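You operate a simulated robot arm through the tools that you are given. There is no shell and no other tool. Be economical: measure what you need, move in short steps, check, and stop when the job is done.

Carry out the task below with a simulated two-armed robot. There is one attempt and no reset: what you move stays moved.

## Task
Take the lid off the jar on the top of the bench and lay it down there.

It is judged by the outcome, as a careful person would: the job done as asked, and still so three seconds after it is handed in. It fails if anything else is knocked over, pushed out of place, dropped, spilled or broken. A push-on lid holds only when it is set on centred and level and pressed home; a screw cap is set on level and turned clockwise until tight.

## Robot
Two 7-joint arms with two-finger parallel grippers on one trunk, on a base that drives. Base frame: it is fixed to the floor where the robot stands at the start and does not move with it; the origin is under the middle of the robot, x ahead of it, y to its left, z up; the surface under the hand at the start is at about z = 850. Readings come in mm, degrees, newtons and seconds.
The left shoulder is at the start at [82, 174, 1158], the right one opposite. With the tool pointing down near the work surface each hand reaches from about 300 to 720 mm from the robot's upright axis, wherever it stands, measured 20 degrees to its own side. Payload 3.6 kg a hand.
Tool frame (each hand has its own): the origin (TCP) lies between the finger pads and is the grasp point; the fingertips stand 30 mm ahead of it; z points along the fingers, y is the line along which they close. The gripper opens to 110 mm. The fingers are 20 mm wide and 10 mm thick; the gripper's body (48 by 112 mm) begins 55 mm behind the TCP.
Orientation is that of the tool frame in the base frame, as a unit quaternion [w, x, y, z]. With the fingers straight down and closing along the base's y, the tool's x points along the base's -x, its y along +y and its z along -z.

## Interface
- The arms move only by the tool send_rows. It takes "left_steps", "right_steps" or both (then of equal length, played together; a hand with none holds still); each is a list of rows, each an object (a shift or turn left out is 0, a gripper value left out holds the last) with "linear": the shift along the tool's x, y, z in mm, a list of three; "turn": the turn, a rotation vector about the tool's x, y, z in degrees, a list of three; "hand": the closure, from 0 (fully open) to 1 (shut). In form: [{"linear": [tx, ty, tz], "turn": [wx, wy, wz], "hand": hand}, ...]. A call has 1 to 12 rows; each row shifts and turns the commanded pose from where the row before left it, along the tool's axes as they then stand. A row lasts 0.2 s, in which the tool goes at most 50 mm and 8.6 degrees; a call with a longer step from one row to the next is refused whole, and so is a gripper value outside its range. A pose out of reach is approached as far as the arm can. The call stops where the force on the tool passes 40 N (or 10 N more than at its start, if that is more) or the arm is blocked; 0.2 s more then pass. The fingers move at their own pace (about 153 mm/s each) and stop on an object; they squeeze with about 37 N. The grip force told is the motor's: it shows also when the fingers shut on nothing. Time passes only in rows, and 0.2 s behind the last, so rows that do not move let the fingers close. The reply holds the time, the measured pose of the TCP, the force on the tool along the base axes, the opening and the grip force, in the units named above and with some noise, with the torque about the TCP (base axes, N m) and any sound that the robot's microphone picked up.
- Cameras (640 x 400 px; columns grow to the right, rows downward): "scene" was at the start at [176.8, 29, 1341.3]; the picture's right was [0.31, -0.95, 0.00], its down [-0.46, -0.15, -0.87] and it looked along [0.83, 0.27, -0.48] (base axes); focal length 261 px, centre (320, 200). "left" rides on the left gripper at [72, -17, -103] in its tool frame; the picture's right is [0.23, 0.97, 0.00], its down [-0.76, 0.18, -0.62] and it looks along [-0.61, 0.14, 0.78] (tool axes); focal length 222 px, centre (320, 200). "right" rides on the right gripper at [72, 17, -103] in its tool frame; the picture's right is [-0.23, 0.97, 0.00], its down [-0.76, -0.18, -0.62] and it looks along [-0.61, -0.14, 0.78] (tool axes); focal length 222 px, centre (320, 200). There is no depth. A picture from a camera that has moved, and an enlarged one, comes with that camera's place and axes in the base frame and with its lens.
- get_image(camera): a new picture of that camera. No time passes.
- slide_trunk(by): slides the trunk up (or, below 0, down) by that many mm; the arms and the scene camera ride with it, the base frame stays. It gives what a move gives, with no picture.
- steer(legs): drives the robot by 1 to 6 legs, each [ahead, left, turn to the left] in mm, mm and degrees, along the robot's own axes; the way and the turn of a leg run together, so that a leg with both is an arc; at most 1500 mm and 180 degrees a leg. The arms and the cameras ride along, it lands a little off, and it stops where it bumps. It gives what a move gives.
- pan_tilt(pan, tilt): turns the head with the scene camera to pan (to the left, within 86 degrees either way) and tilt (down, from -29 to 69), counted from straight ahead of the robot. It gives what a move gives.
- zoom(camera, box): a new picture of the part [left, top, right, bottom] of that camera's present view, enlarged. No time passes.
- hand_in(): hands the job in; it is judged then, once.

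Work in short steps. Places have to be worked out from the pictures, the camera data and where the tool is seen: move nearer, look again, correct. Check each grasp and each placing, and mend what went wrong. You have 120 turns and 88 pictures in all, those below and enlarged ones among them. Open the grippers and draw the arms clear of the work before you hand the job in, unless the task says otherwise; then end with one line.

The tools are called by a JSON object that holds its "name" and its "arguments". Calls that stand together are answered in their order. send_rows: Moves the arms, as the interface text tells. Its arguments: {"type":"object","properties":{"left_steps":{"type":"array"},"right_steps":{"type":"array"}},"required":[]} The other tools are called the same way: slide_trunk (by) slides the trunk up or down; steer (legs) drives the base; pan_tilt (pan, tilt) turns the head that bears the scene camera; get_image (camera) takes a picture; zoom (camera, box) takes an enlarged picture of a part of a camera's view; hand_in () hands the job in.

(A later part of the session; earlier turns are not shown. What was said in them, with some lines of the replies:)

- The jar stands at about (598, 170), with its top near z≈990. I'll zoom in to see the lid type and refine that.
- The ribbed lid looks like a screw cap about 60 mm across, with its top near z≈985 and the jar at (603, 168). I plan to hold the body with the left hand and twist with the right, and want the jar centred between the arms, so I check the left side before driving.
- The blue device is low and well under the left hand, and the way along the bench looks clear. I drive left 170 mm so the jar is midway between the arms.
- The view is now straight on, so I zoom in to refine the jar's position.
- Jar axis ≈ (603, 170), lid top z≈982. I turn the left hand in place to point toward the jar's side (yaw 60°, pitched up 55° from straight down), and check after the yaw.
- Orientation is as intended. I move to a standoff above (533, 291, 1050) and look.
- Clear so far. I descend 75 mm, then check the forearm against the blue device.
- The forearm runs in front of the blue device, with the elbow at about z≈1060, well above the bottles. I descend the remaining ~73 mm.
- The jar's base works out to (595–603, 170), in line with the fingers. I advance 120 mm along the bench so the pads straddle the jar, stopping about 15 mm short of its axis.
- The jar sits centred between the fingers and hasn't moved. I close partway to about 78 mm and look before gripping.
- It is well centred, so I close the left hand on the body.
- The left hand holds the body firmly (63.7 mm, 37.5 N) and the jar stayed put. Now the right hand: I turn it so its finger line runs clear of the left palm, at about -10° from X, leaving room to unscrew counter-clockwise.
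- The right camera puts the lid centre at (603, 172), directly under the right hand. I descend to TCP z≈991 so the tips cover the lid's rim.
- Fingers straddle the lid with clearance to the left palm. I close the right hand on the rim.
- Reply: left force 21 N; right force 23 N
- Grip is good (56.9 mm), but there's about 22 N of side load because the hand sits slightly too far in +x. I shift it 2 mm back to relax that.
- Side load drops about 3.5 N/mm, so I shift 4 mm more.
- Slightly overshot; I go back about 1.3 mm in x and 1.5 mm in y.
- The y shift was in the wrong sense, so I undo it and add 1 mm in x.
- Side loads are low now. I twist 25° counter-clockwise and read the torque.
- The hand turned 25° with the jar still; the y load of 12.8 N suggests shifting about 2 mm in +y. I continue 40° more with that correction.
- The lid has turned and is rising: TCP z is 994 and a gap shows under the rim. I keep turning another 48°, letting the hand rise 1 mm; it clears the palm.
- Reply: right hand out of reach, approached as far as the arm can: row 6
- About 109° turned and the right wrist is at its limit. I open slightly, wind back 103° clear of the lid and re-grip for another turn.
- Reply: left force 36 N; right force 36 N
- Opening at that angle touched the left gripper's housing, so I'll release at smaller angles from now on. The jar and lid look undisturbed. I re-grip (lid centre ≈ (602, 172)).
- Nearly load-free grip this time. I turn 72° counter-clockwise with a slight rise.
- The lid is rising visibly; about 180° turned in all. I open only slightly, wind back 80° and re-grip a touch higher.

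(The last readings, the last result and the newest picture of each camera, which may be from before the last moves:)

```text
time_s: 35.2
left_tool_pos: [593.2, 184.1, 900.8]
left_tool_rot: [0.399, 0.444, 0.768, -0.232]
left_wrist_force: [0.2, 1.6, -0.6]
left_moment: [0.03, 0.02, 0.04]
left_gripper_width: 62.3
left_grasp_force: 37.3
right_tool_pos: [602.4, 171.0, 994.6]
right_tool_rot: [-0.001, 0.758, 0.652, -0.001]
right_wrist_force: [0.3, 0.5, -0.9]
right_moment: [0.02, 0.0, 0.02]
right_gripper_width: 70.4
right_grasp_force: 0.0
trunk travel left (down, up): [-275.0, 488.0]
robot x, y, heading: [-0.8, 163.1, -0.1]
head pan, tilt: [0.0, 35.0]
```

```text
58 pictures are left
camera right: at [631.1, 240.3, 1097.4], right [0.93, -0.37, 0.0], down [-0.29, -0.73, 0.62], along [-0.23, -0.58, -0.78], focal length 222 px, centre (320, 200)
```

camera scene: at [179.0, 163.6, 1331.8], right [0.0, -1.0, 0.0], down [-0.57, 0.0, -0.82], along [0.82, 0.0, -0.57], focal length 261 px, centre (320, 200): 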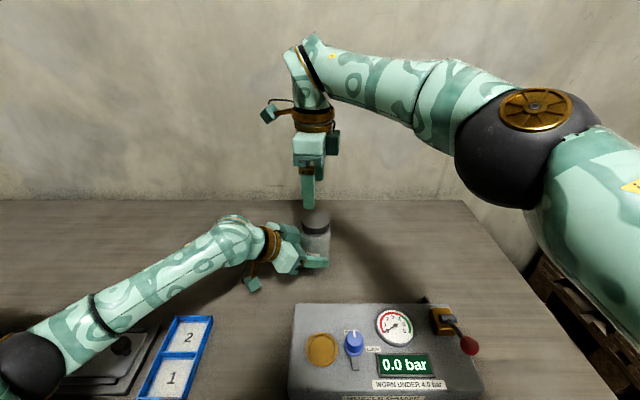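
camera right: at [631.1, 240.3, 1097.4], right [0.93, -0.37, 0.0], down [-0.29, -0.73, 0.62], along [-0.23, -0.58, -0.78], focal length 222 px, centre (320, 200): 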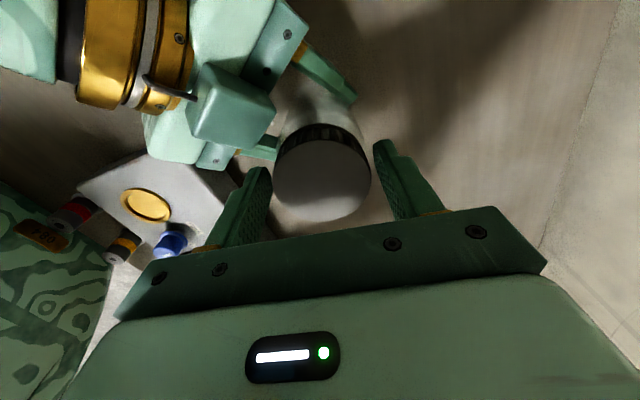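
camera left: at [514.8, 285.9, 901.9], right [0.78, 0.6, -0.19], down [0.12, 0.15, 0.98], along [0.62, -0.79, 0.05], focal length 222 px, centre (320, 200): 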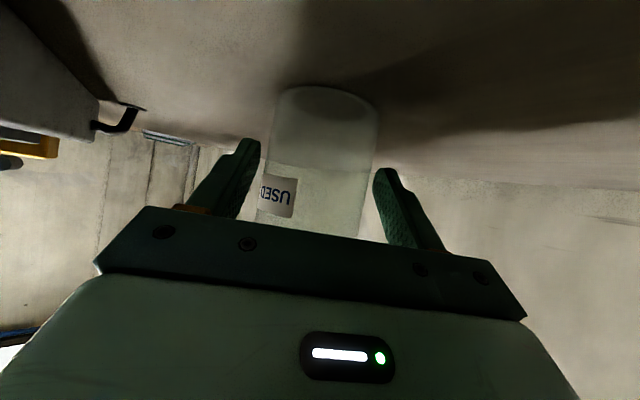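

Lid centred between the fingers. Re-grip and turn another 75°.

{"name": "send_rows", "arguments": {"right_steps": [{"hand": 0.5}, {"hand": 1}, {"hand": 1}, {"linear": [0, 0, -0.1], "turn": [0, 0, -8.4]}, {"linear": [0, 0, -0.1], "turn": [0, 0, -8.4]}, {"linear": [0, 0, -0.1], "turn": [0, 0, -8.4]}, {"linear": [0, 0, -0.1], "turn": [0, 0, -8.4]}, {"linear": [0, 0, -0.1], "turn": [0, 0, -8.4]}, {"linear": [0, 0, -0.1], "turn": [0, 0, -8.4]}, {"linear": [0, 0, -0.1], "turn": [0, 0, -8.4]}, {"linear": [0, 0, -0.1], "turn": [0, 0, -8.4]}, {"linear": [0, 0, -0.1], "turn": [0, 0, -8.4]}]}}

{"name": "zoom", "arguments": {"camera": "scene", "box": [256, 193, 366, 281]}}

```text
time_s: 37.8
left_tool_pos: [593.1, 186.1, 901.1]
left_tool_rot: [0.4, 0.443, 0.769, -0.23]
left_wrist_force: [21.6, 5.8, -9.9]
left_moment: [-0.97, 1.11, 0.35]
left_gripper_width: 62.7
left_grasp_force: 36.9
right_tool_pos: [602.0, 170.6, 994.8]
right_tool_rot: [-0.001, 0.198, 0.98, 0.0]
right_wrist_force: [-21.5, -9.3, 17.7]
right_moment: [0.09, 0.65, -0.06]
right_gripper_width: 57.3
right_grasp_force: 36.8
trunk travel left (down, up): [-275.0, 488.0]
robot x, y, heading: [1.2, 161.2, -0.1]
head pan, tilt: [0.0, 35.0]
```

```text
4.55 times, centred on (311, 237) of scene
camera zoom: at [178.2, 162.6, 1331.9], right [0.0, -1.0, 0.0], down [-0.57, 0.0, -0.82], along [0.82, 0.0, -0.57], focal length 1185 px, centre (361, 32)
```

zoom: 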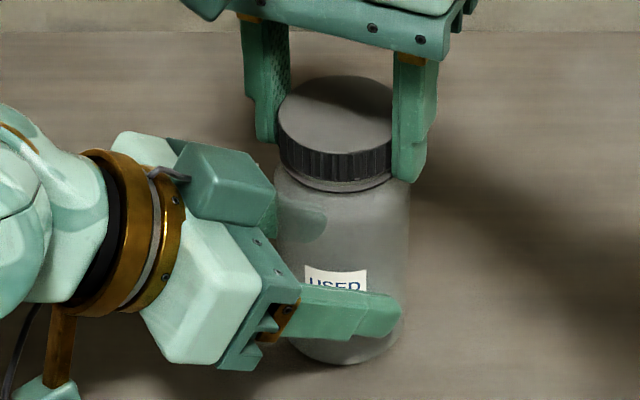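

The lid now pushes the hand up (17.7 N), so it is still climbing its thread. I raise 2 mm and ease the side load.

{"name": "send_rows", "arguments": {"right_steps": [{"linear": [1, 0, -1]}, {"linear": [1, -1, -1]}]}}

```text
time_s: 38.4
left_tool_pos: [592.3, 184.1, 902.5]
left_tool_rot: [0.401, 0.444, 0.767, -0.232]
left_wrist_force: [6.3, 11.2, -0.8]
left_moment: [-0.67, 0.28, 0.18]
left_gripper_width: 62.6
left_grasp_force: 37.5
right_tool_pos: [601.2, 170.5, 994.9]
right_tool_rot: [0.0, 0.197, 0.98, -0.001]
right_wrist_force: [-6.4, -10.3, 1.0]
right_moment: [-0.27, 0.29, -0.05]
right_gripper_width: 57.3
right_grasp_force: 36.7
trunk travel left (down, up): [-275.0, 488.0]
robot x, y, heading: [0.0, 164.4, -0.3]
head pan, tilt: [0.0, 35.0]
```

Vertical load is relieved. I test whether the lid is free by lifting 2 mm.

{"name": "send_rows", "arguments": {"right_steps": [{"linear": [0, 0, -1]}, {"linear": [0, 0, -1]}]}}

```text
time_s: 39.0
left_tool_pos: [593.0, 183.5, 903.2]
left_tool_rot: [0.402, 0.443, 0.767, -0.232]
left_wrist_force: [-5.8, 12.5, 10.5]
left_moment: [-0.79, -0.15, 0.02]
left_gripper_width: 62.8
left_grasp_force: 36.4
right_tool_pos: [600.9, 170.8, 998.2]
right_tool_rot: [0.001, 0.199, 0.98, -0.001]
right_wrist_force: [5.9, -12.7, -13.6]
right_moment: [-0.59, -0.45, 0.02]
right_gripper_width: 57.3
right_grasp_force: 37.3
trunk travel left (down, up): [-275.0, 488.0]
robot x, y, heading: [0.4, 164.0, -0.3]
head pan, tilt: [0.0, 35.0]
```

It's still threaded (13.6 N pull). I back off 1 mm, release, wind back and re-grip.

{"name": "send_rows", "arguments": {"right_steps": [{"linear": [0, 0.5, 1.2], "hand": 0.36}, {"hand": 0.36}, {"turn": [0, 0, 8.5]}, {"turn": [0, 0, 8.5]}, {"turn": [0, 0, 8.5]}, {"turn": [0, 0, 8.5]}, {"turn": [0, 0, 8.5]}, {"turn": [0, 0, 8.5]}, {"turn": [0, 0, 8.5]}, {"turn": [0, 0, 8.5]}, {"turn": [0, 0, 8.5]}]}}

{"name": "get_image", "arguments": {"camera": "right"}}

{"name": "zoom", "arguments": {"camera": "scene", "box": [256, 193, 366, 281]}}

```text
time_s: 41.4
left_tool_pos: [592.9, 185.9, 901.3]
left_tool_rot: [0.399, 0.444, 0.768, -0.232]
left_wrist_force: [0.2, 0.6, -2.0]
left_moment: [0.01, -0.06, -0.01]
left_gripper_width: 62.3
left_grasp_force: 37.0
right_tool_pos: [599.3, 172.6, 996.5]
right_tool_rot: [-0.001, 0.763, 0.646, 0.0]
right_wrist_force: [0.4, -0.4, -0.1]
right_moment: [0.02, 0.01, 0.03]
right_gripper_width: 70.2
right_grasp_force: 0.0
trunk travel left (down, up): [-275.0, 488.0]
robot x, y, heading: [1.8, 160.9, -0.3]
head pan, tilt: [0.0, 35.0]
```

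```text
56 pictures are left
camera right: at [629.4, 240.2, 1099.9], right [0.92, -0.38, 0.0], down [-0.3, -0.72, 0.62], along [-0.24, -0.58, -0.78], focal length 222 px, centre (320, 200)
```

right: 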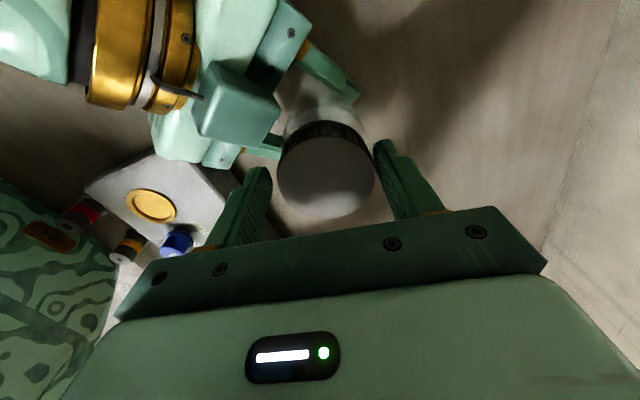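

```text
4.55 times, centred on (311, 237) of scene
camera zoom: at [179.1, 162.9, 1331.7], right [0.0, -1.0, 0.0], down [-0.57, 0.0, -0.82], along [0.82, 0.0, -0.57], focal length 1185 px, centre (361, 32)
```

zoom: 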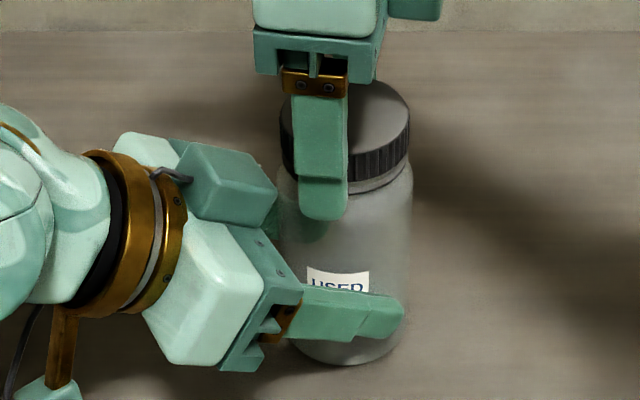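

The lid sits about 2 mm to +x of the hand's centre. I correct that, grip and turn 76° with more rise.

{"name": "send_rows", "arguments": {"right_steps": [{"linear": [0, 2.2, 0], "hand": 0.5}, {"hand": 1}, {"hand": 1}, {"linear": [0, 0, -0.15], "turn": [0, 0, -8.4]}, {"linear": [0, 0, -0.15], "turn": [0, 0, -8.4]}, {"linear": [0, 0, -0.15], "turn": [0, 0, -8.4]}, {"linear": [0, 0, -0.15], "turn": [0, 0, -8.4]}, {"linear": [0, 0, -0.15], "turn": [0, 0, -8.4]}, {"linear": [0, 0, -0.15], "turn": [0, 0, -8.4]}, {"linear": [0, 0, -0.15], "turn": [0, 0, -8.4]}, {"linear": [0, 0, -0.15], "turn": [0, 0, -8.4]}, {"linear": [0, 0, -0.15], "turn": [0, 0, -8.4]}]}}

{"name": "zoom", "arguments": {"camera": "scene", "box": [256, 193, 366, 281]}}

```text
time_s: 44.0
left_tool_pos: [593.9, 187.2, 901.4]
left_tool_rot: [0.399, 0.444, 0.768, -0.231]
left_wrist_force: [8.3, 1.2, -2.1]
left_moment: [-0.05, 0.63, 0.22]
left_gripper_width: 62.6
left_grasp_force: 37.2
right_tool_pos: [600.9, 172.3, 998.1]
right_tool_rot: [-0.001, 0.204, 0.979, 0.0]
right_wrist_force: [-8.7, -1.1, 0.5]
right_moment: [-0.02, 0.19, -0.13]
right_gripper_width: 57.4
right_grasp_force: 36.7
trunk travel left (down, up): [-275.0, 488.0]
robot x, y, heading: [0.5, 164.1, 0.0]
head pan, tilt: [0.0, 35.0]
```

```text
4.55 times, centred on (311, 237) of scene
camera zoom: at [179.1, 163.0, 1331.7], right [0.0, -1.0, 0.0], down [-0.57, 0.0, -0.82], along [0.82, 0.0, -0.57], focal length 1185 px, centre (361, 32)
```

zoom: 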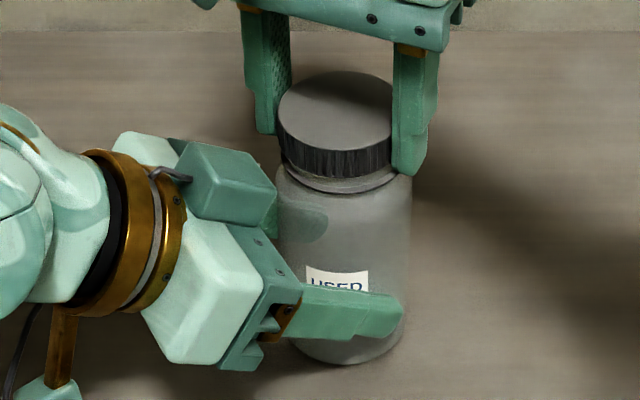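

Rising further, now about 330° in total. I test the lift again by 2.5 mm.

{"name": "send_rows", "arguments": {"right_steps": [{"linear": [0, 0, -1.2]}, {"linear": [0, 0, -1.3]}]}}

```text
time_s: 44.6
left_tool_pos: [593.5, 185.9, 903.0]
left_tool_rot: [0.401, 0.443, 0.768, -0.232]
left_wrist_force: [9.4, 3.8, 6.1]
left_moment: [-0.49, 0.83, 0.17]
left_gripper_width: 62.4
left_grasp_force: 37.2
right_tool_pos: [601.9, 171.9, 1000.2]
right_tool_rot: [-0.002, 0.205, 0.979, 0.0]
right_wrist_force: [-9.3, -5.0, -7.3]
right_moment: [0.03, 0.01, -0.01]
right_gripper_width: 57.3
right_grasp_force: 36.8
trunk travel left (down, up): [-275.0, 488.0]
robot x, y, heading: [1.5, 163.9, -0.3]
head pan, tilt: [0.0, 35.0]
```

Still some pull, so another cycle: release, wind back, re-grip and turn.

{"name": "send_rows", "arguments": {"right_steps": [{"linear": [0, 0, 1], "hand": 0.36}, {"hand": 0.36}, {"turn": [0, 0, 8.5]}, {"turn": [0, 0, 8.5]}, {"turn": [0, 0, 8.5]}, {"turn": [0, 0, 8.5]}, {"turn": [0, 0, 8.5]}, {"turn": [0, 0, 8.5]}, {"turn": [0, 0, 8.5]}, {"turn": [0, 0, 8.5]}, {"turn": [0, 0, 8.5]}]}}

{"name": "send_rows", "arguments": {"right_steps": [{"linear": [0, 0.5, 0], "hand": 0.5}, {"hand": 1}, {"hand": 1}, {"linear": [0, 0, -0.15], "turn": [0, 0, -8.4]}, {"linear": [0, 0, -0.15], "turn": [0, 0, -8.4]}, {"linear": [0, 0, -0.15], "turn": [0, 0, -8.4]}, {"linear": [0, 0, -0.15], "turn": [0, 0, -8.4]}, {"linear": [0, 0, -0.15], "turn": [0, 0, -8.4]}, {"linear": [0, 0, -0.15], "turn": [0, 0, -8.4]}, {"linear": [0, 0, -0.15], "turn": [0, 0, -8.4]}, {"linear": [0, 0, -0.15], "turn": [0, 0, -8.4]}, {"linear": [0, 0, -0.15], "turn": [0, 0, -8.4]}]}}

{"name": "send_rows", "arguments": {"right_steps": [{"linear": [0, 0, -1.2]}, {"linear": [0, 0, -1.3]}]}}

{"name": "zoom", "arguments": {"camera": "scene", "box": [256, 193, 366, 281]}}

```text
time_s: 47.0
left_tool_pos: [594.4, 183.6, 902.0]
left_tool_rot: [0.399, 0.444, 0.768, -0.231]
left_wrist_force: [-0.6, 0.0, -1.5]
left_moment: [0.02, -0.01, 0.01]
left_gripper_width: 62.4
left_grasp_force: 37.3
right_tool_pos: [602.3, 171.6, 999.3]
right_tool_rot: [-0.001, 0.768, 0.64, 0.0]
right_wrist_force: [0.0, 0.5, 0.3]
right_moment: [-0.02, -0.03, -0.02]
right_gripper_width: 70.4
right_grasp_force: 0.1
trunk travel left (down, up): [-275.0, 488.0]
robot x, y, heading: [-3.7, 162.9, -0.0]
head pan, tilt: [0.0, 35.0]
```

```text
time_s: 49.6
left_tool_pos: [592.8, 185.3, 901.4]
left_tool_rot: [0.4, 0.442, 0.769, -0.23]
left_wrist_force: [5.6, 3.9, -2.7]
left_moment: [-0.26, 0.45, 0.2]
left_gripper_width: 62.4
left_grasp_force: 37.0
right_tool_pos: [602.2, 171.3, 998.4]
right_tool_rot: [-0.002, 0.213, 0.977, -0.002]
right_wrist_force: [-5.1, -3.8, 1.2]
right_moment: [-0.01, 0.11, -0.05]
right_gripper_width: 57.3
right_grasp_force: 37.5
trunk travel left (down, up): [-275.0, 488.0]
robot x, y, heading: [-0.2, 160.8, -0.0]
head pan, tilt: [0.0, 35.0]
```

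```text
time_s: 50.2
left_tool_pos: [592.9, 185.5, 901.0]
left_tool_rot: [0.4, 0.444, 0.768, -0.232]
left_wrist_force: [2.0, 4.3, 3.5]
left_moment: [-0.55, 0.24, 0.08]
left_gripper_width: 62.5
left_grasp_force: 37.2
right_tool_pos: [602.2, 170.2, 1002.7]
right_tool_rot: [-0.001, 0.213, 0.977, -0.001]
right_wrist_force: [-1.9, -4.3, -5.0]
right_moment: [-0.03, -0.03, -0.02]
right_gripper_width: 57.4
right_grasp_force: 37.0
trunk travel left (down, up): [-275.0, 488.0]
robot x, y, heading: [0.8, 161.6, -0.0]
head pan, tilt: [0.0, 35.0]
```

```text
4.55 times, centred on (311, 237) of scene
camera zoom: at [179.1, 162.9, 1331.7], right [0.0, -1.0, 0.0], down [-0.57, 0.0, -0.82], along [0.82, 0.0, -0.57], focal length 1185 px, centre (361, 32)
```

zoom: 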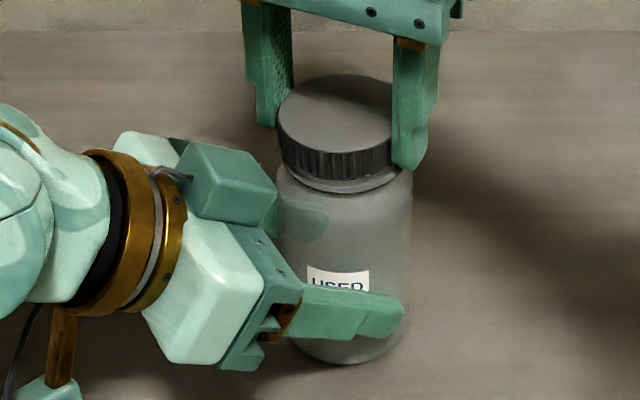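

The hand followed the lift with only 5 N of load. I lift another 3 mm to see whether it comes away.

{"name": "send_rows", "arguments": {"right_steps": [{"linear": [0, 0, -1.5]}, {"linear": [0, 0, -1.5]}]}}

{"name": "zoom", "arguments": {"camera": "scene", "box": [256, 193, 366, 281]}}

```text
time_s: 50.8
left_tool_pos: [592.3, 186.6, 900.6]
left_tool_rot: [0.4, 0.443, 0.769, -0.231]
left_wrist_force: [4.4, 6.4, 4.5]
left_moment: [-0.57, 0.41, 0.14]
left_gripper_width: 62.5
left_grasp_force: 37.3
right_tool_pos: [602.8, 172.2, 1005.9]
right_tool_rot: [-0.001, 0.214, 0.977, 0.0]
right_wrist_force: [-4.8, -5.5, -5.2]
right_moment: [-0.01, 0.02, 0.0]
right_gripper_width: 57.1
right_grasp_force: 36.8
trunk travel left (down, up): [-275.0, 488.0]
robot x, y, heading: [1.3, 163.6, 0.2]
head pan, tilt: [0.0, 35.0]
```

```text
4.55 times, centred on (311, 237) of scene
camera zoom: at [179.1, 162.9, 1331.7], right [0.0, -1.0, 0.0], down [-0.57, 0.0, -0.82], along [0.82, 0.0, -0.57], focal length 1185 px, centre (361, 32)
```

zoom: 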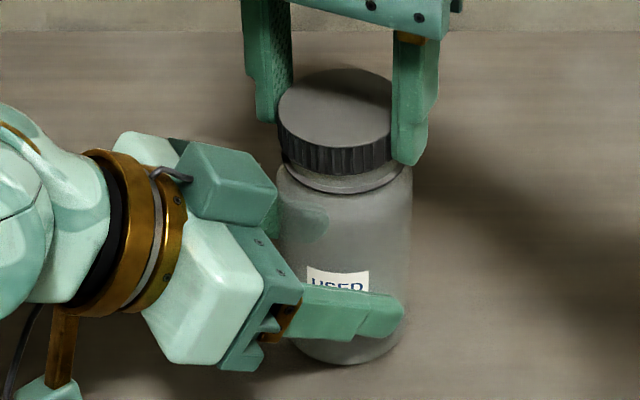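

The lid rises with the hand at constant low load, so it's free of the thread. I continue lifting.

{"name": "send_rows", "arguments": {"right_steps": [{"linear": [0, 0, -5]}, {"linear": [0, 0, -5]}, {"linear": [0, 0, -10]}, {"linear": [0, 0, -20]}, {"linear": [0, 0, -30]}]}}

{"name": "get_image", "arguments": {"camera": "scene"}}

```text
time_s: 52.0
left_tool_pos: [592.0, 185.8, 901.3]
left_tool_rot: [0.401, 0.442, 0.769, -0.23]
left_wrist_force: [-0.3, 0.2, -1.4]
left_moment: [0.04, 0.03, 0.03]
left_gripper_width: 62.3
left_grasp_force: 36.9
right_tool_pos: [602.1, 171.4, 1077.3]
right_tool_rot: [-0.001, 0.214, 0.977, 0.0]
right_wrist_force: [-0.3, -0.2, -0.1]
right_moment: [0.0, -0.04, 0.02]
right_gripper_width: 57.3
right_grasp_force: 37.0
trunk travel left (down, up): [-275.0, 488.0]
robot x, y, heading: [1.2, 163.4, 0.0]
head pan, tilt: [0.0, 35.0]
```

```text
51 pictures are left
camera scene: at [178.6, 163.2, 1331.8], right [0.0, -1.0, 0.0], down [-0.57, 0.0, -0.82], along [0.82, 0.0, -0.57], focal length 261 px, centre (320, 200)
```

scene: 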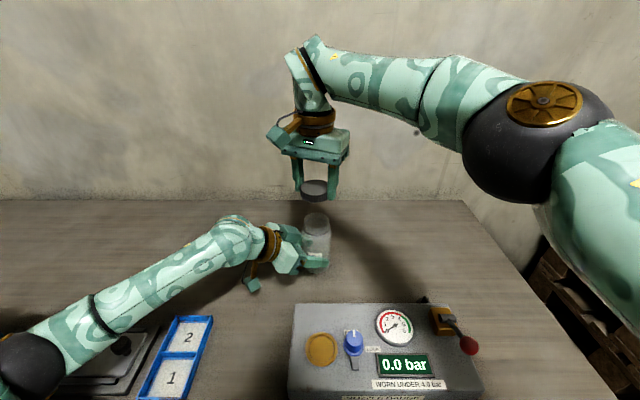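

The lid is off and held. I carry it to an empty patch of bench to the jar's right, around (620, 10), and descend to z≈905.

{"name": "send_rows", "arguments": {"right_steps": [{"linear": [-20.9, -34.7, 0]}, {"linear": [-20.9, -34.7, 0]}, {"linear": [-20.9, -34.7, 0]}, {"linear": [-20.9, -34.7, 0]}, {"linear": [0, 0, 43]}, {"linear": [0, 0, 43]}, {"linear": [0, 0, 43]}, {"linear": [0, 0, 43]}]}}

{"name": "get_image", "arguments": {"camera": "scene"}}

{"name": "get_image", "arguments": {"camera": "right"}}

```text
time_s: 53.8
left_tool_pos: [593.4, 185.1, 899.6]
left_tool_rot: [0.399, 0.445, 0.767, -0.232]
left_wrist_force: [0.4, 0.0, -2.1]
left_moment: [0.03, 0.03, 0.03]
left_gripper_width: 62.4
left_grasp_force: 37.2
right_tool_pos: [620.9, 11.4, 905.2]
right_tool_rot: [0.001, 0.214, 0.977, 0.001]
right_wrist_force: [-0.9, -0.3, -0.6]
right_moment: [0.03, 0.02, -0.01]
right_gripper_width: 57.1
right_grasp_force: 37.0
trunk travel left (down, up): [-275.0, 488.0]
robot x, y, heading: [1.9, 164.5, -0.1]
head pan, tilt: [0.0, 35.0]
```

```text
50 pictures are left
camera scene: at [179.4, 162.7, 1331.7], right [0.0, -1.0, 0.0], down [-0.57, 0.0, -0.82], along [0.82, 0.0, -0.57], focal length 261 px, centre (320, 200)
```

scene: 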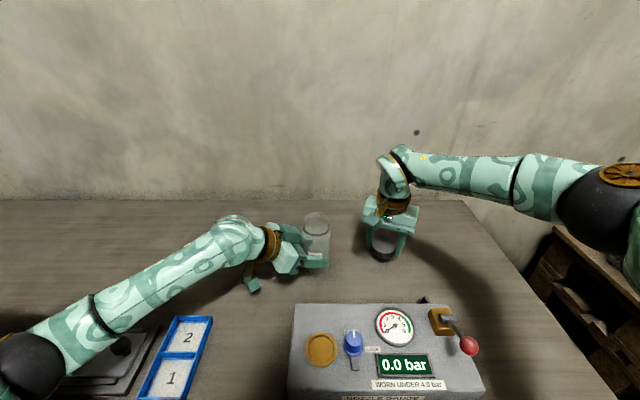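

```text
49 pictures are left
camera right: at [563.3, 56.3, 1008.3], right [0.61, 0.79, 0.0], down [0.62, -0.48, 0.62], along [0.49, -0.38, -0.78], focal length 222 px, centre (320, 200)
```

right: 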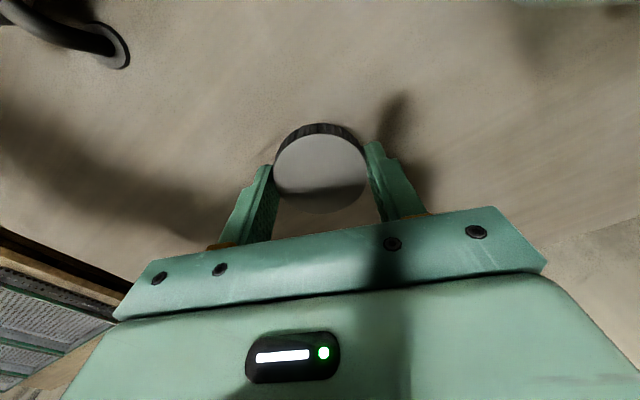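

The patch beneath is empty. I lower gently 15 mm and watch the force.

{"name": "send_rows", "arguments": {"right_steps": [{"linear": [0, 0, 4]}, {"linear": [0, 0, 4]}, {"linear": [0, 0, 4]}, {"linear": [0, 0, 3]}]}}

{"name": "zoom", "arguments": {"camera": "scene", "box": [335, 190, 445, 278]}}

```text
time_s: 54.8
left_tool_pos: [593.4, 186.4, 901.1]
left_tool_rot: [0.399, 0.444, 0.768, -0.232]
left_wrist_force: [0.9, -0.3, -2.2]
left_moment: [0.04, 0.0, 0.02]
left_gripper_width: 62.6
left_grasp_force: 36.5
right_tool_pos: [622.2, 11.8, 889.7]
right_tool_rot: [-0.001, 0.212, 0.977, 0.0]
right_wrist_force: [-0.6, -0.3, -0.3]
right_moment: [0.02, -0.02, -0.02]
right_gripper_width: 57.2
right_grasp_force: 37.2
trunk travel left (down, up): [-275.0, 488.0]
robot x, y, heading: [2.3, 161.7, -0.2]
head pan, tilt: [0.0, 35.0]
```

```text
4.55 times, centred on (390, 234) of scene
camera zoom: at [179.1, 162.8, 1331.7], right [0.0, -1.0, 0.0], down [-0.57, 0.0, -0.82], along [0.82, 0.0, -0.57], focal length 1185 px, centre (2, 46)
```

zoom: 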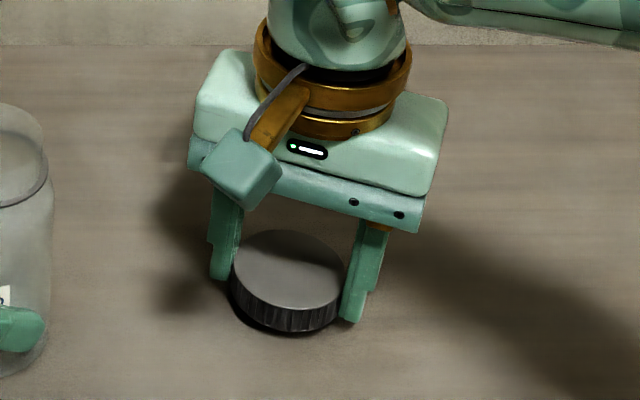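

Close to the bench now. I lower in 1.5 mm steps until contact.

{"name": "send_rows", "arguments": {"right_steps": [{"linear": [0, 0, 1.5]}, {"linear": [0, 0, 1.5]}]}}

{"name": "send_rows", "arguments": {"right_steps": [{"linear": [0, 0, 1]}, {"linear": [0, 0, 1]}]}}

```text
time_s: 55.4
left_tool_pos: [593.8, 185.0, 901.6]
left_tool_rot: [0.399, 0.444, 0.768, -0.232]
left_wrist_force: [0.7, -1.1, -1.4]
left_moment: [0.03, 0.01, 0.01]
left_gripper_width: 62.5
left_grasp_force: 37.1
right_tool_pos: [620.0, 10.6, 886.5]
right_tool_rot: [-0.001, 0.213, 0.977, -0.001]
right_wrist_force: [-0.1, 0.4, 0.3]
right_moment: [-0.01, -0.02, 0.0]
right_gripper_width: 57.1
right_grasp_force: 37.4
trunk travel left (down, up): [-275.0, 488.0]
robot x, y, heading: [2.3, 162.8, 0.0]
head pan, tilt: [0.0, 35.0]
```

```text
time_s: 56.0
left_tool_pos: [592.6, 185.9, 900.7]
left_tool_rot: [0.4, 0.444, 0.768, -0.232]
left_wrist_force: [0.0, 0.2, -1.7]
left_moment: [0.02, 0.01, 0.01]
left_gripper_width: 62.7
left_grasp_force: 36.5
right_tool_pos: [620.5, 10.6, 884.1]
right_tool_rot: [-0.001, 0.214, 0.977, 0.0]
right_wrist_force: [0.4, -0.3, -0.1]
right_moment: [-0.02, -0.01, 0.0]
right_gripper_width: 57.2
right_grasp_force: 36.5
trunk travel left (down, up): [-275.0, 488.0]
robot x, y, heading: [-2.2, 162.6, -0.2]
head pan, tilt: [0.0, 35.0]
```

No contact yet at 884; I continue.

{"name": "send_rows", "arguments": {"right_steps": [{"linear": [0, 0, 1]}, {"linear": [0, 0, 1]}]}}

{"name": "zoom", "arguments": {"camera": "scene", "box": [365, 230, 425, 278]}}

```text
time_s: 56.6
left_tool_pos: [593.8, 184.8, 901.6]
left_tool_rot: [0.4, 0.443, 0.768, -0.231]
left_wrist_force: [0.0, 0.3, -2.2]
left_moment: [0.05, 0.01, 0.0]
left_gripper_width: 62.4
left_grasp_force: 36.8
right_tool_pos: [619.1, 10.6, 880.3]
right_tool_rot: [-0.001, 0.213, 0.977, 0.0]
right_wrist_force: [0.9, 0.1, -0.2]
right_moment: [-0.01, 0.0, -0.02]
right_gripper_width: 57.2
right_grasp_force: 36.6
trunk travel left (down, up): [-275.0, 488.0]
robot x, y, heading: [2.4, 160.4, 0.1]
head pan, tilt: [0.0, 35.0]
```

```text
8.33 times, centred on (395, 254) of scene
camera zoom: at [179.1, 162.8, 1331.7], right [0.0, -1.0, 0.0], down [-0.57, 0.0, -0.82], along [0.82, 0.0, -0.57], focal length 2173 px, centre (-305, -250)
```

zoom: 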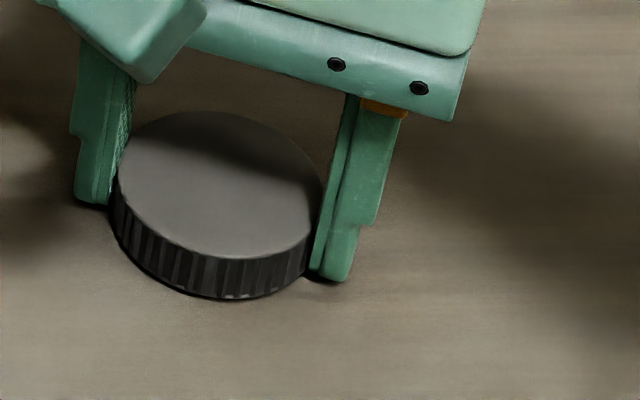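

Practically on the bench; two more 1 mm steps to feel contact.

{"name": "send_rows", "arguments": {"right_steps": [{"linear": [0, 0, 1]}]}}

{"name": "send_rows", "arguments": {"right_steps": [{"linear": [0, 0, 1]}]}}

```text
time_s: 57.0
left_tool_pos: [593.2, 184.7, 900.8]
left_tool_rot: [0.4, 0.443, 0.768, -0.231]
left_wrist_force: [0.4, 0.2, -2.8]
left_moment: [0.04, 0.01, -0.03]
left_gripper_width: 62.8
left_grasp_force: 36.8
right_tool_pos: [619.7, 9.8, 879.4]
right_tool_rot: [0.0, 0.214, 0.977, 0.001]
right_wrist_force: [0.3, -0.3, 0.4]
right_moment: [-0.03, 0.0, 0.01]
right_gripper_width: 57.1
right_grasp_force: 37.1
trunk travel left (down, up): [-275.0, 488.0]
robot x, y, heading: [0.5, 161.3, 0.1]
head pan, tilt: [0.0, 35.0]
```

```text
time_s: 57.4
left_tool_pos: [593.6, 184.3, 900.7]
left_tool_rot: [0.4, 0.444, 0.768, -0.232]
left_wrist_force: [0.3, -0.9, -1.1]
left_moment: [0.02, 0.01, 0.02]
left_gripper_width: 62.7
left_grasp_force: 36.7
right_tool_pos: [621.0, 12.0, 879.7]
right_tool_rot: [0.0, 0.213, 0.977, 0.0]
right_wrist_force: [0.6, -0.8, 3.6]
right_moment: [-0.07, -0.02, -0.01]
right_gripper_width: 57.0
right_grasp_force: 36.9
trunk travel left (down, up): [-275.0, 488.0]
robot x, y, heading: [-7.8, 161.9, -0.1]
head pan, tilt: [0.0, 35.0]
```

Contact (3.6 N). I open the right hand slowly and lift away.

{"name": "send_rows", "arguments": {"right_steps": [{"hand": 0.3}, {"hand": 0.2}, {"hand": 0.1}, {"linear": [0, 0, -20], "hand": 0.1}, {"linear": [0, 0, -40]}, {"linear": [0, 0, -45]}, {"linear": [0, 0, -45]}, {"linear": [0, 0, -45]}]}}

{"name": "get_image", "arguments": {"camera": "scene"}}

{"name": "get_image", "arguments": {"camera": "left"}}

```text
time_s: 59.2
left_tool_pos: [592.4, 185.2, 902.2]
left_tool_rot: [0.4, 0.443, 0.768, -0.231]
left_wrist_force: [0.6, 0.3, -2.0]
left_moment: [0.03, 0.08, 0.02]
left_gripper_width: 62.6
left_grasp_force: 37.3
right_tool_pos: [620.7, 13.6, 1076.9]
right_tool_rot: [-0.001, 0.213, 0.977, -0.001]
right_wrist_force: [-0.5, 0.1, -0.7]
right_moment: [-0.04, -0.04, 0.0]
right_gripper_width: 98.7
right_grasp_force: 0.0
trunk travel left (down, up): [-275.0, 488.0]
robot x, y, heading: [2.7, 164.2, 0.2]
head pan, tilt: [0.0, 35.0]
```

```text
46 pictures are left
camera scene: at [178.4, 163.2, 1331.9], right [0.0, -1.0, 0.0], down [-0.57, 0.0, -0.82], along [0.82, 0.0, -0.57], focal length 261 px, centre (320, 200)
```

scene: 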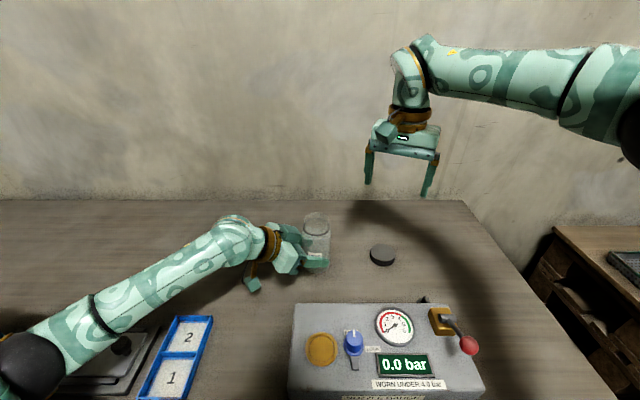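

```text
45 pictures are left
camera left: at [514.5, 286.2, 902.0], right [0.78, 0.6, -0.19], down [0.12, 0.15, 0.98], along [0.62, -0.79, 0.05], focal length 222 px, centre (320, 200)
```

left: 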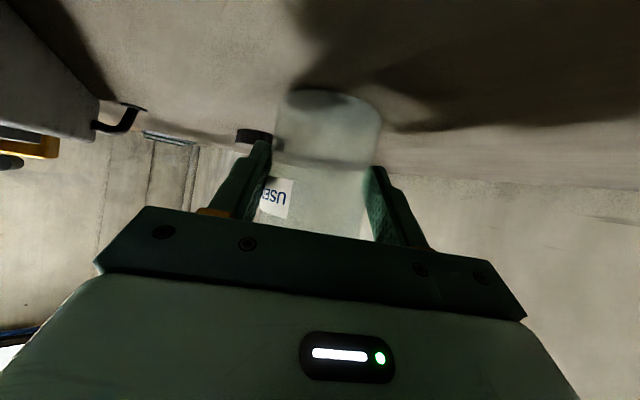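

The lid lies on the bench. Before releasing the jar, I check that it stands upright on the bench.

{"name": "zoom", "arguments": {"camera": "scene", "box": [266, 203, 366, 283]}}

{"name": "zoom", "arguments": {"camera": "left", "box": [220, 70, 420, 220]}}

```text
5.00 times, centred on (316, 243) of scene
camera zoom: at [178.4, 163.2, 1331.9], right [0.0, -1.0, 0.0], down [-0.57, 0.0, -0.82], along [0.82, 0.0, -0.57], focal length 1304 px, centre (340, -15)
```

zoom: 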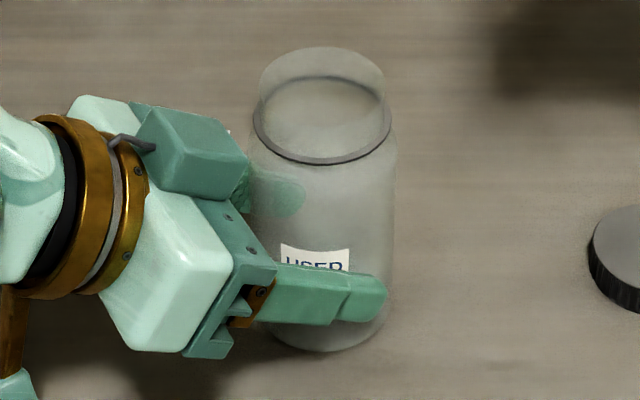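

```text
2.67 times, centred on (320, 145) of left
camera zoom: at [514.5, 286.2, 902.0], right [0.78, 0.6, -0.19], down [0.12, 0.15, 0.98], along [0.62, -0.79, 0.05], focal length 592 px, centre (320, 347)
```

zoom: 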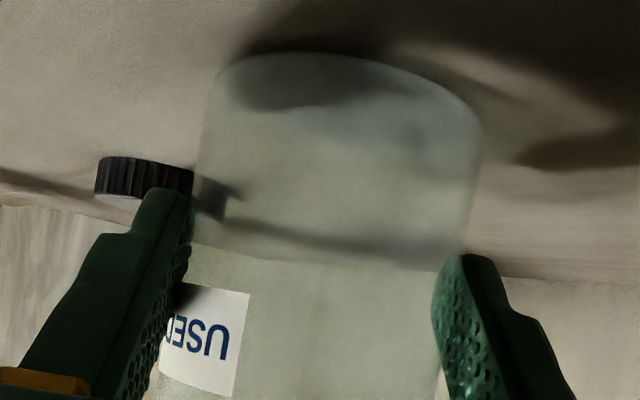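

The jar's base appears about 2 mm higher than at first, and the hand carries ~2 N, so it was probably lifted slightly. I lower the left hand 1 mm at a time until the base touches.

{"name": "send_rows", "arguments": {"left_steps": [{"linear": [0.82, 0, 0.57]}]}}

{"name": "send_rows", "arguments": {"left_steps": [{"linear": [0.82, 0, 0.57]}]}}

```text
time_s: 59.6
left_tool_pos: [592.8, 186.2, 900.3]
left_tool_rot: [0.4, 0.444, 0.767, -0.232]
left_wrist_force: [-1.2, -0.4, 0.2]
left_moment: [-0.1, -0.05, -0.06]
left_gripper_width: 62.3
left_grasp_force: 37.5
right_tool_pos: [621.1, 12.7, 1076.7]
right_tool_rot: [-0.001, 0.213, 0.977, 0.001]
right_wrist_force: [0.0, 0.8, -0.3]
right_moment: [0.01, -0.01, 0.01]
right_gripper_width: 99.0
right_grasp_force: 0.1
trunk travel left (down, up): [-275.0, 488.0]
robot x, y, heading: [2.0, 160.7, -0.1]
head pan, tilt: [0.0, 35.0]
```

```text
time_s: 60.0
left_tool_pos: [593.4, 185.8, 901.7]
left_tool_rot: [0.4, 0.444, 0.768, -0.232]
left_wrist_force: [1.4, -0.1, 4.4]
left_moment: [-0.2, -0.2, 0.02]
left_gripper_width: 63.0
left_grasp_force: 36.8
right_tool_pos: [620.9, 11.4, 1075.6]
right_tool_rot: [-0.002, 0.213, 0.977, 0.0]
right_wrist_force: [-0.3, -0.2, 0.0]
right_moment: [0.04, 0.01, -0.01]
right_gripper_width: 98.9
right_grasp_force: 0.0
trunk travel left (down, up): [-275.0, 488.0]
robot x, y, heading: [-1.7, 163.1, -0.0]
head pan, tilt: [0.0, 35.0]
```

The jar is now seated (4.4 N upward). I open the left hand fully.

{"name": "send_rows", "arguments": {"left_steps": [{"hand": 0.35}, {"hand": 0.25}, {"hand": 0.1}, {"hand": 0}, {"hand": 0}]}}

{"name": "zoom", "arguments": {"camera": "scene", "box": [266, 203, 366, 283]}}

{"name": "get_image", "arguments": {"camera": "left"}}

```text
time_s: 61.2
left_tool_pos: [593.7, 185.1, 899.7]
left_tool_rot: [0.4, 0.443, 0.768, -0.231]
left_wrist_force: [-0.1, 0.6, -0.2]
left_moment: [0.01, 0.04, -0.02]
left_gripper_width: 110.3
left_grasp_force: 0.0
right_tool_pos: [620.3, 12.5, 1076.7]
right_tool_rot: [-0.001, 0.213, 0.977, 0.0]
right_wrist_force: [-0.5, 0.4, 0.6]
right_moment: [0.02, -0.02, 0.0]
right_gripper_width: 99.5
right_grasp_force: 0.0
trunk travel left (down, up): [-275.0, 488.0]
robot x, y, heading: [-1.8, 161.7, -0.2]
head pan, tilt: [0.0, 35.0]
```

```text
5.00 times, centred on (316, 243) of scene
camera zoom: at [178.9, 162.8, 1331.8], right [0.0, -1.0, 0.0], down [-0.57, 0.0, -0.82], along [0.82, 0.0, -0.57], focal length 1304 px, centre (340, -15)
```

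zoom: 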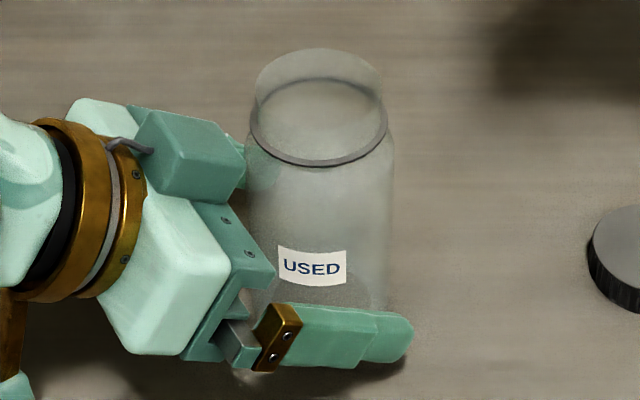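

```text
41 pictures are left
camera left: at [514.7, 286.8, 900.1], right [0.78, 0.6, -0.19], down [0.12, 0.15, 0.98], along [0.62, -0.79, 0.05], focal length 222 px, centre (320, 200)
```

left: 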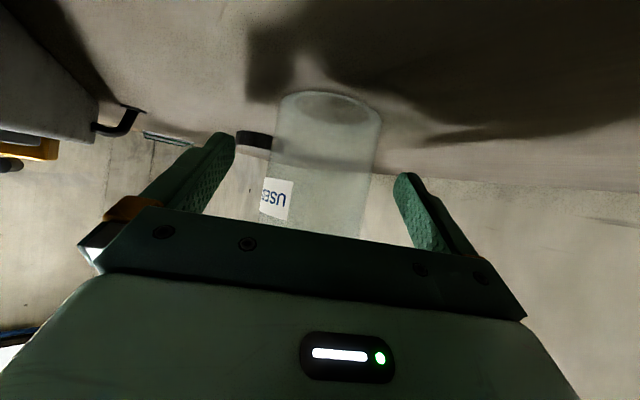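

The jar stands free and upright where it was. I back the left hand out along its approach line and then raise it.

{"name": "send_rows", "arguments": {"left_steps": [{"linear": [17.2, 0, -24.6]}, {"linear": [17.2, 0, -24.6]}, {"linear": [17.2, 0, -24.6]}, {"linear": [17.2, 0, -24.6]}, {"linear": [-30.7, 0, -21.5]}, {"linear": [-30.7, 0, -21.5]}, {"linear": [-30.7, 0, -21.5]}, {"linear": [-30.7, 0, -21.5]}]}}

{"name": "get_image", "arguments": {"camera": "scene"}}

{"name": "zoom", "arguments": {"camera": "scene", "box": [286, 203, 416, 293]}}

```text
time_s: 63.0
left_tool_pos: [531.8, 290.2, 1050.9]
left_tool_rot: [0.4, 0.443, 0.768, -0.231]
left_wrist_force: [-0.9, -0.2, 0.4]
left_moment: [0.0, -0.02, -0.01]
left_gripper_width: 110.1
left_grasp_force: 0.0
right_tool_pos: [620.4, 11.4, 1076.9]
right_tool_rot: [-0.001, 0.214, 0.977, 0.001]
right_wrist_force: [0.1, 0.4, 0.7]
right_moment: [0.02, 0.02, -0.05]
right_gripper_width: 99.1
right_grasp_force: 0.0
trunk travel left (down, up): [-275.0, 488.0]
robot x, y, heading: [4.0, 162.7, -0.1]
head pan, tilt: [0.0, 35.0]
```

```text
40 pictures are left
camera scene: at [178.5, 162.8, 1331.9], right [0.0, -1.0, 0.0], down [-0.57, 0.0, -0.82], along [0.82, 0.0, -0.57], focal length 261 px, centre (320, 200)
```

scene: 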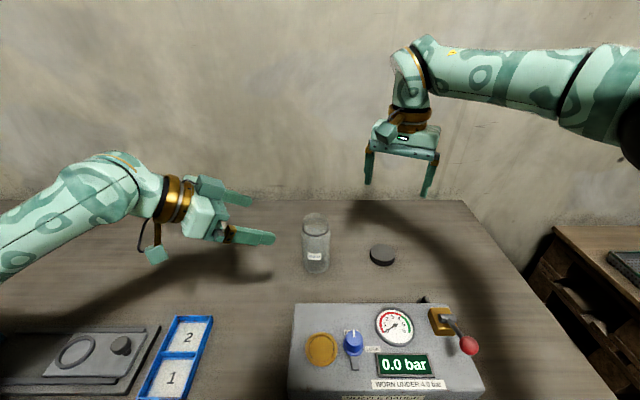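

```text
4.44 times, centred on (351, 248) of scene
camera zoom: at [178.5, 162.8, 1331.9], right [0.0, -1.0, 0.0], down [-0.57, 0.0, -0.82], along [0.82, 0.0, -0.57], focal length 1159 px, centre (182, -13)
```

zoom: 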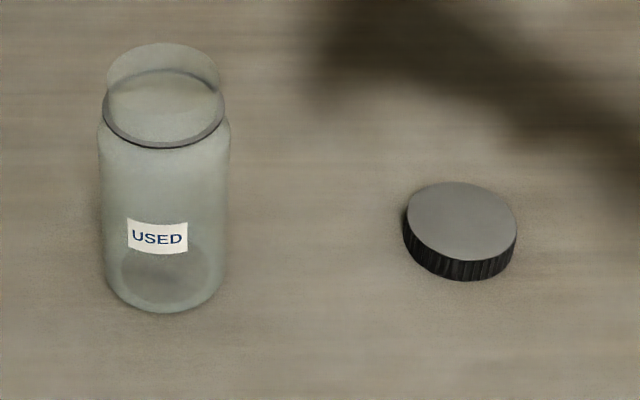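

The jar stands upright and open, the lid lies flat on the bench, everything else is untouched and both arms are clear, so I hand the job in.

{"name": "hand_in", "arguments": {}}

```text
The job is handed in.
```

The jar's screw lid is off and lying flat on the bench to the right of the jar, which is still upright in its place; both arms are clear and nothing else on the bench looks disturbed.
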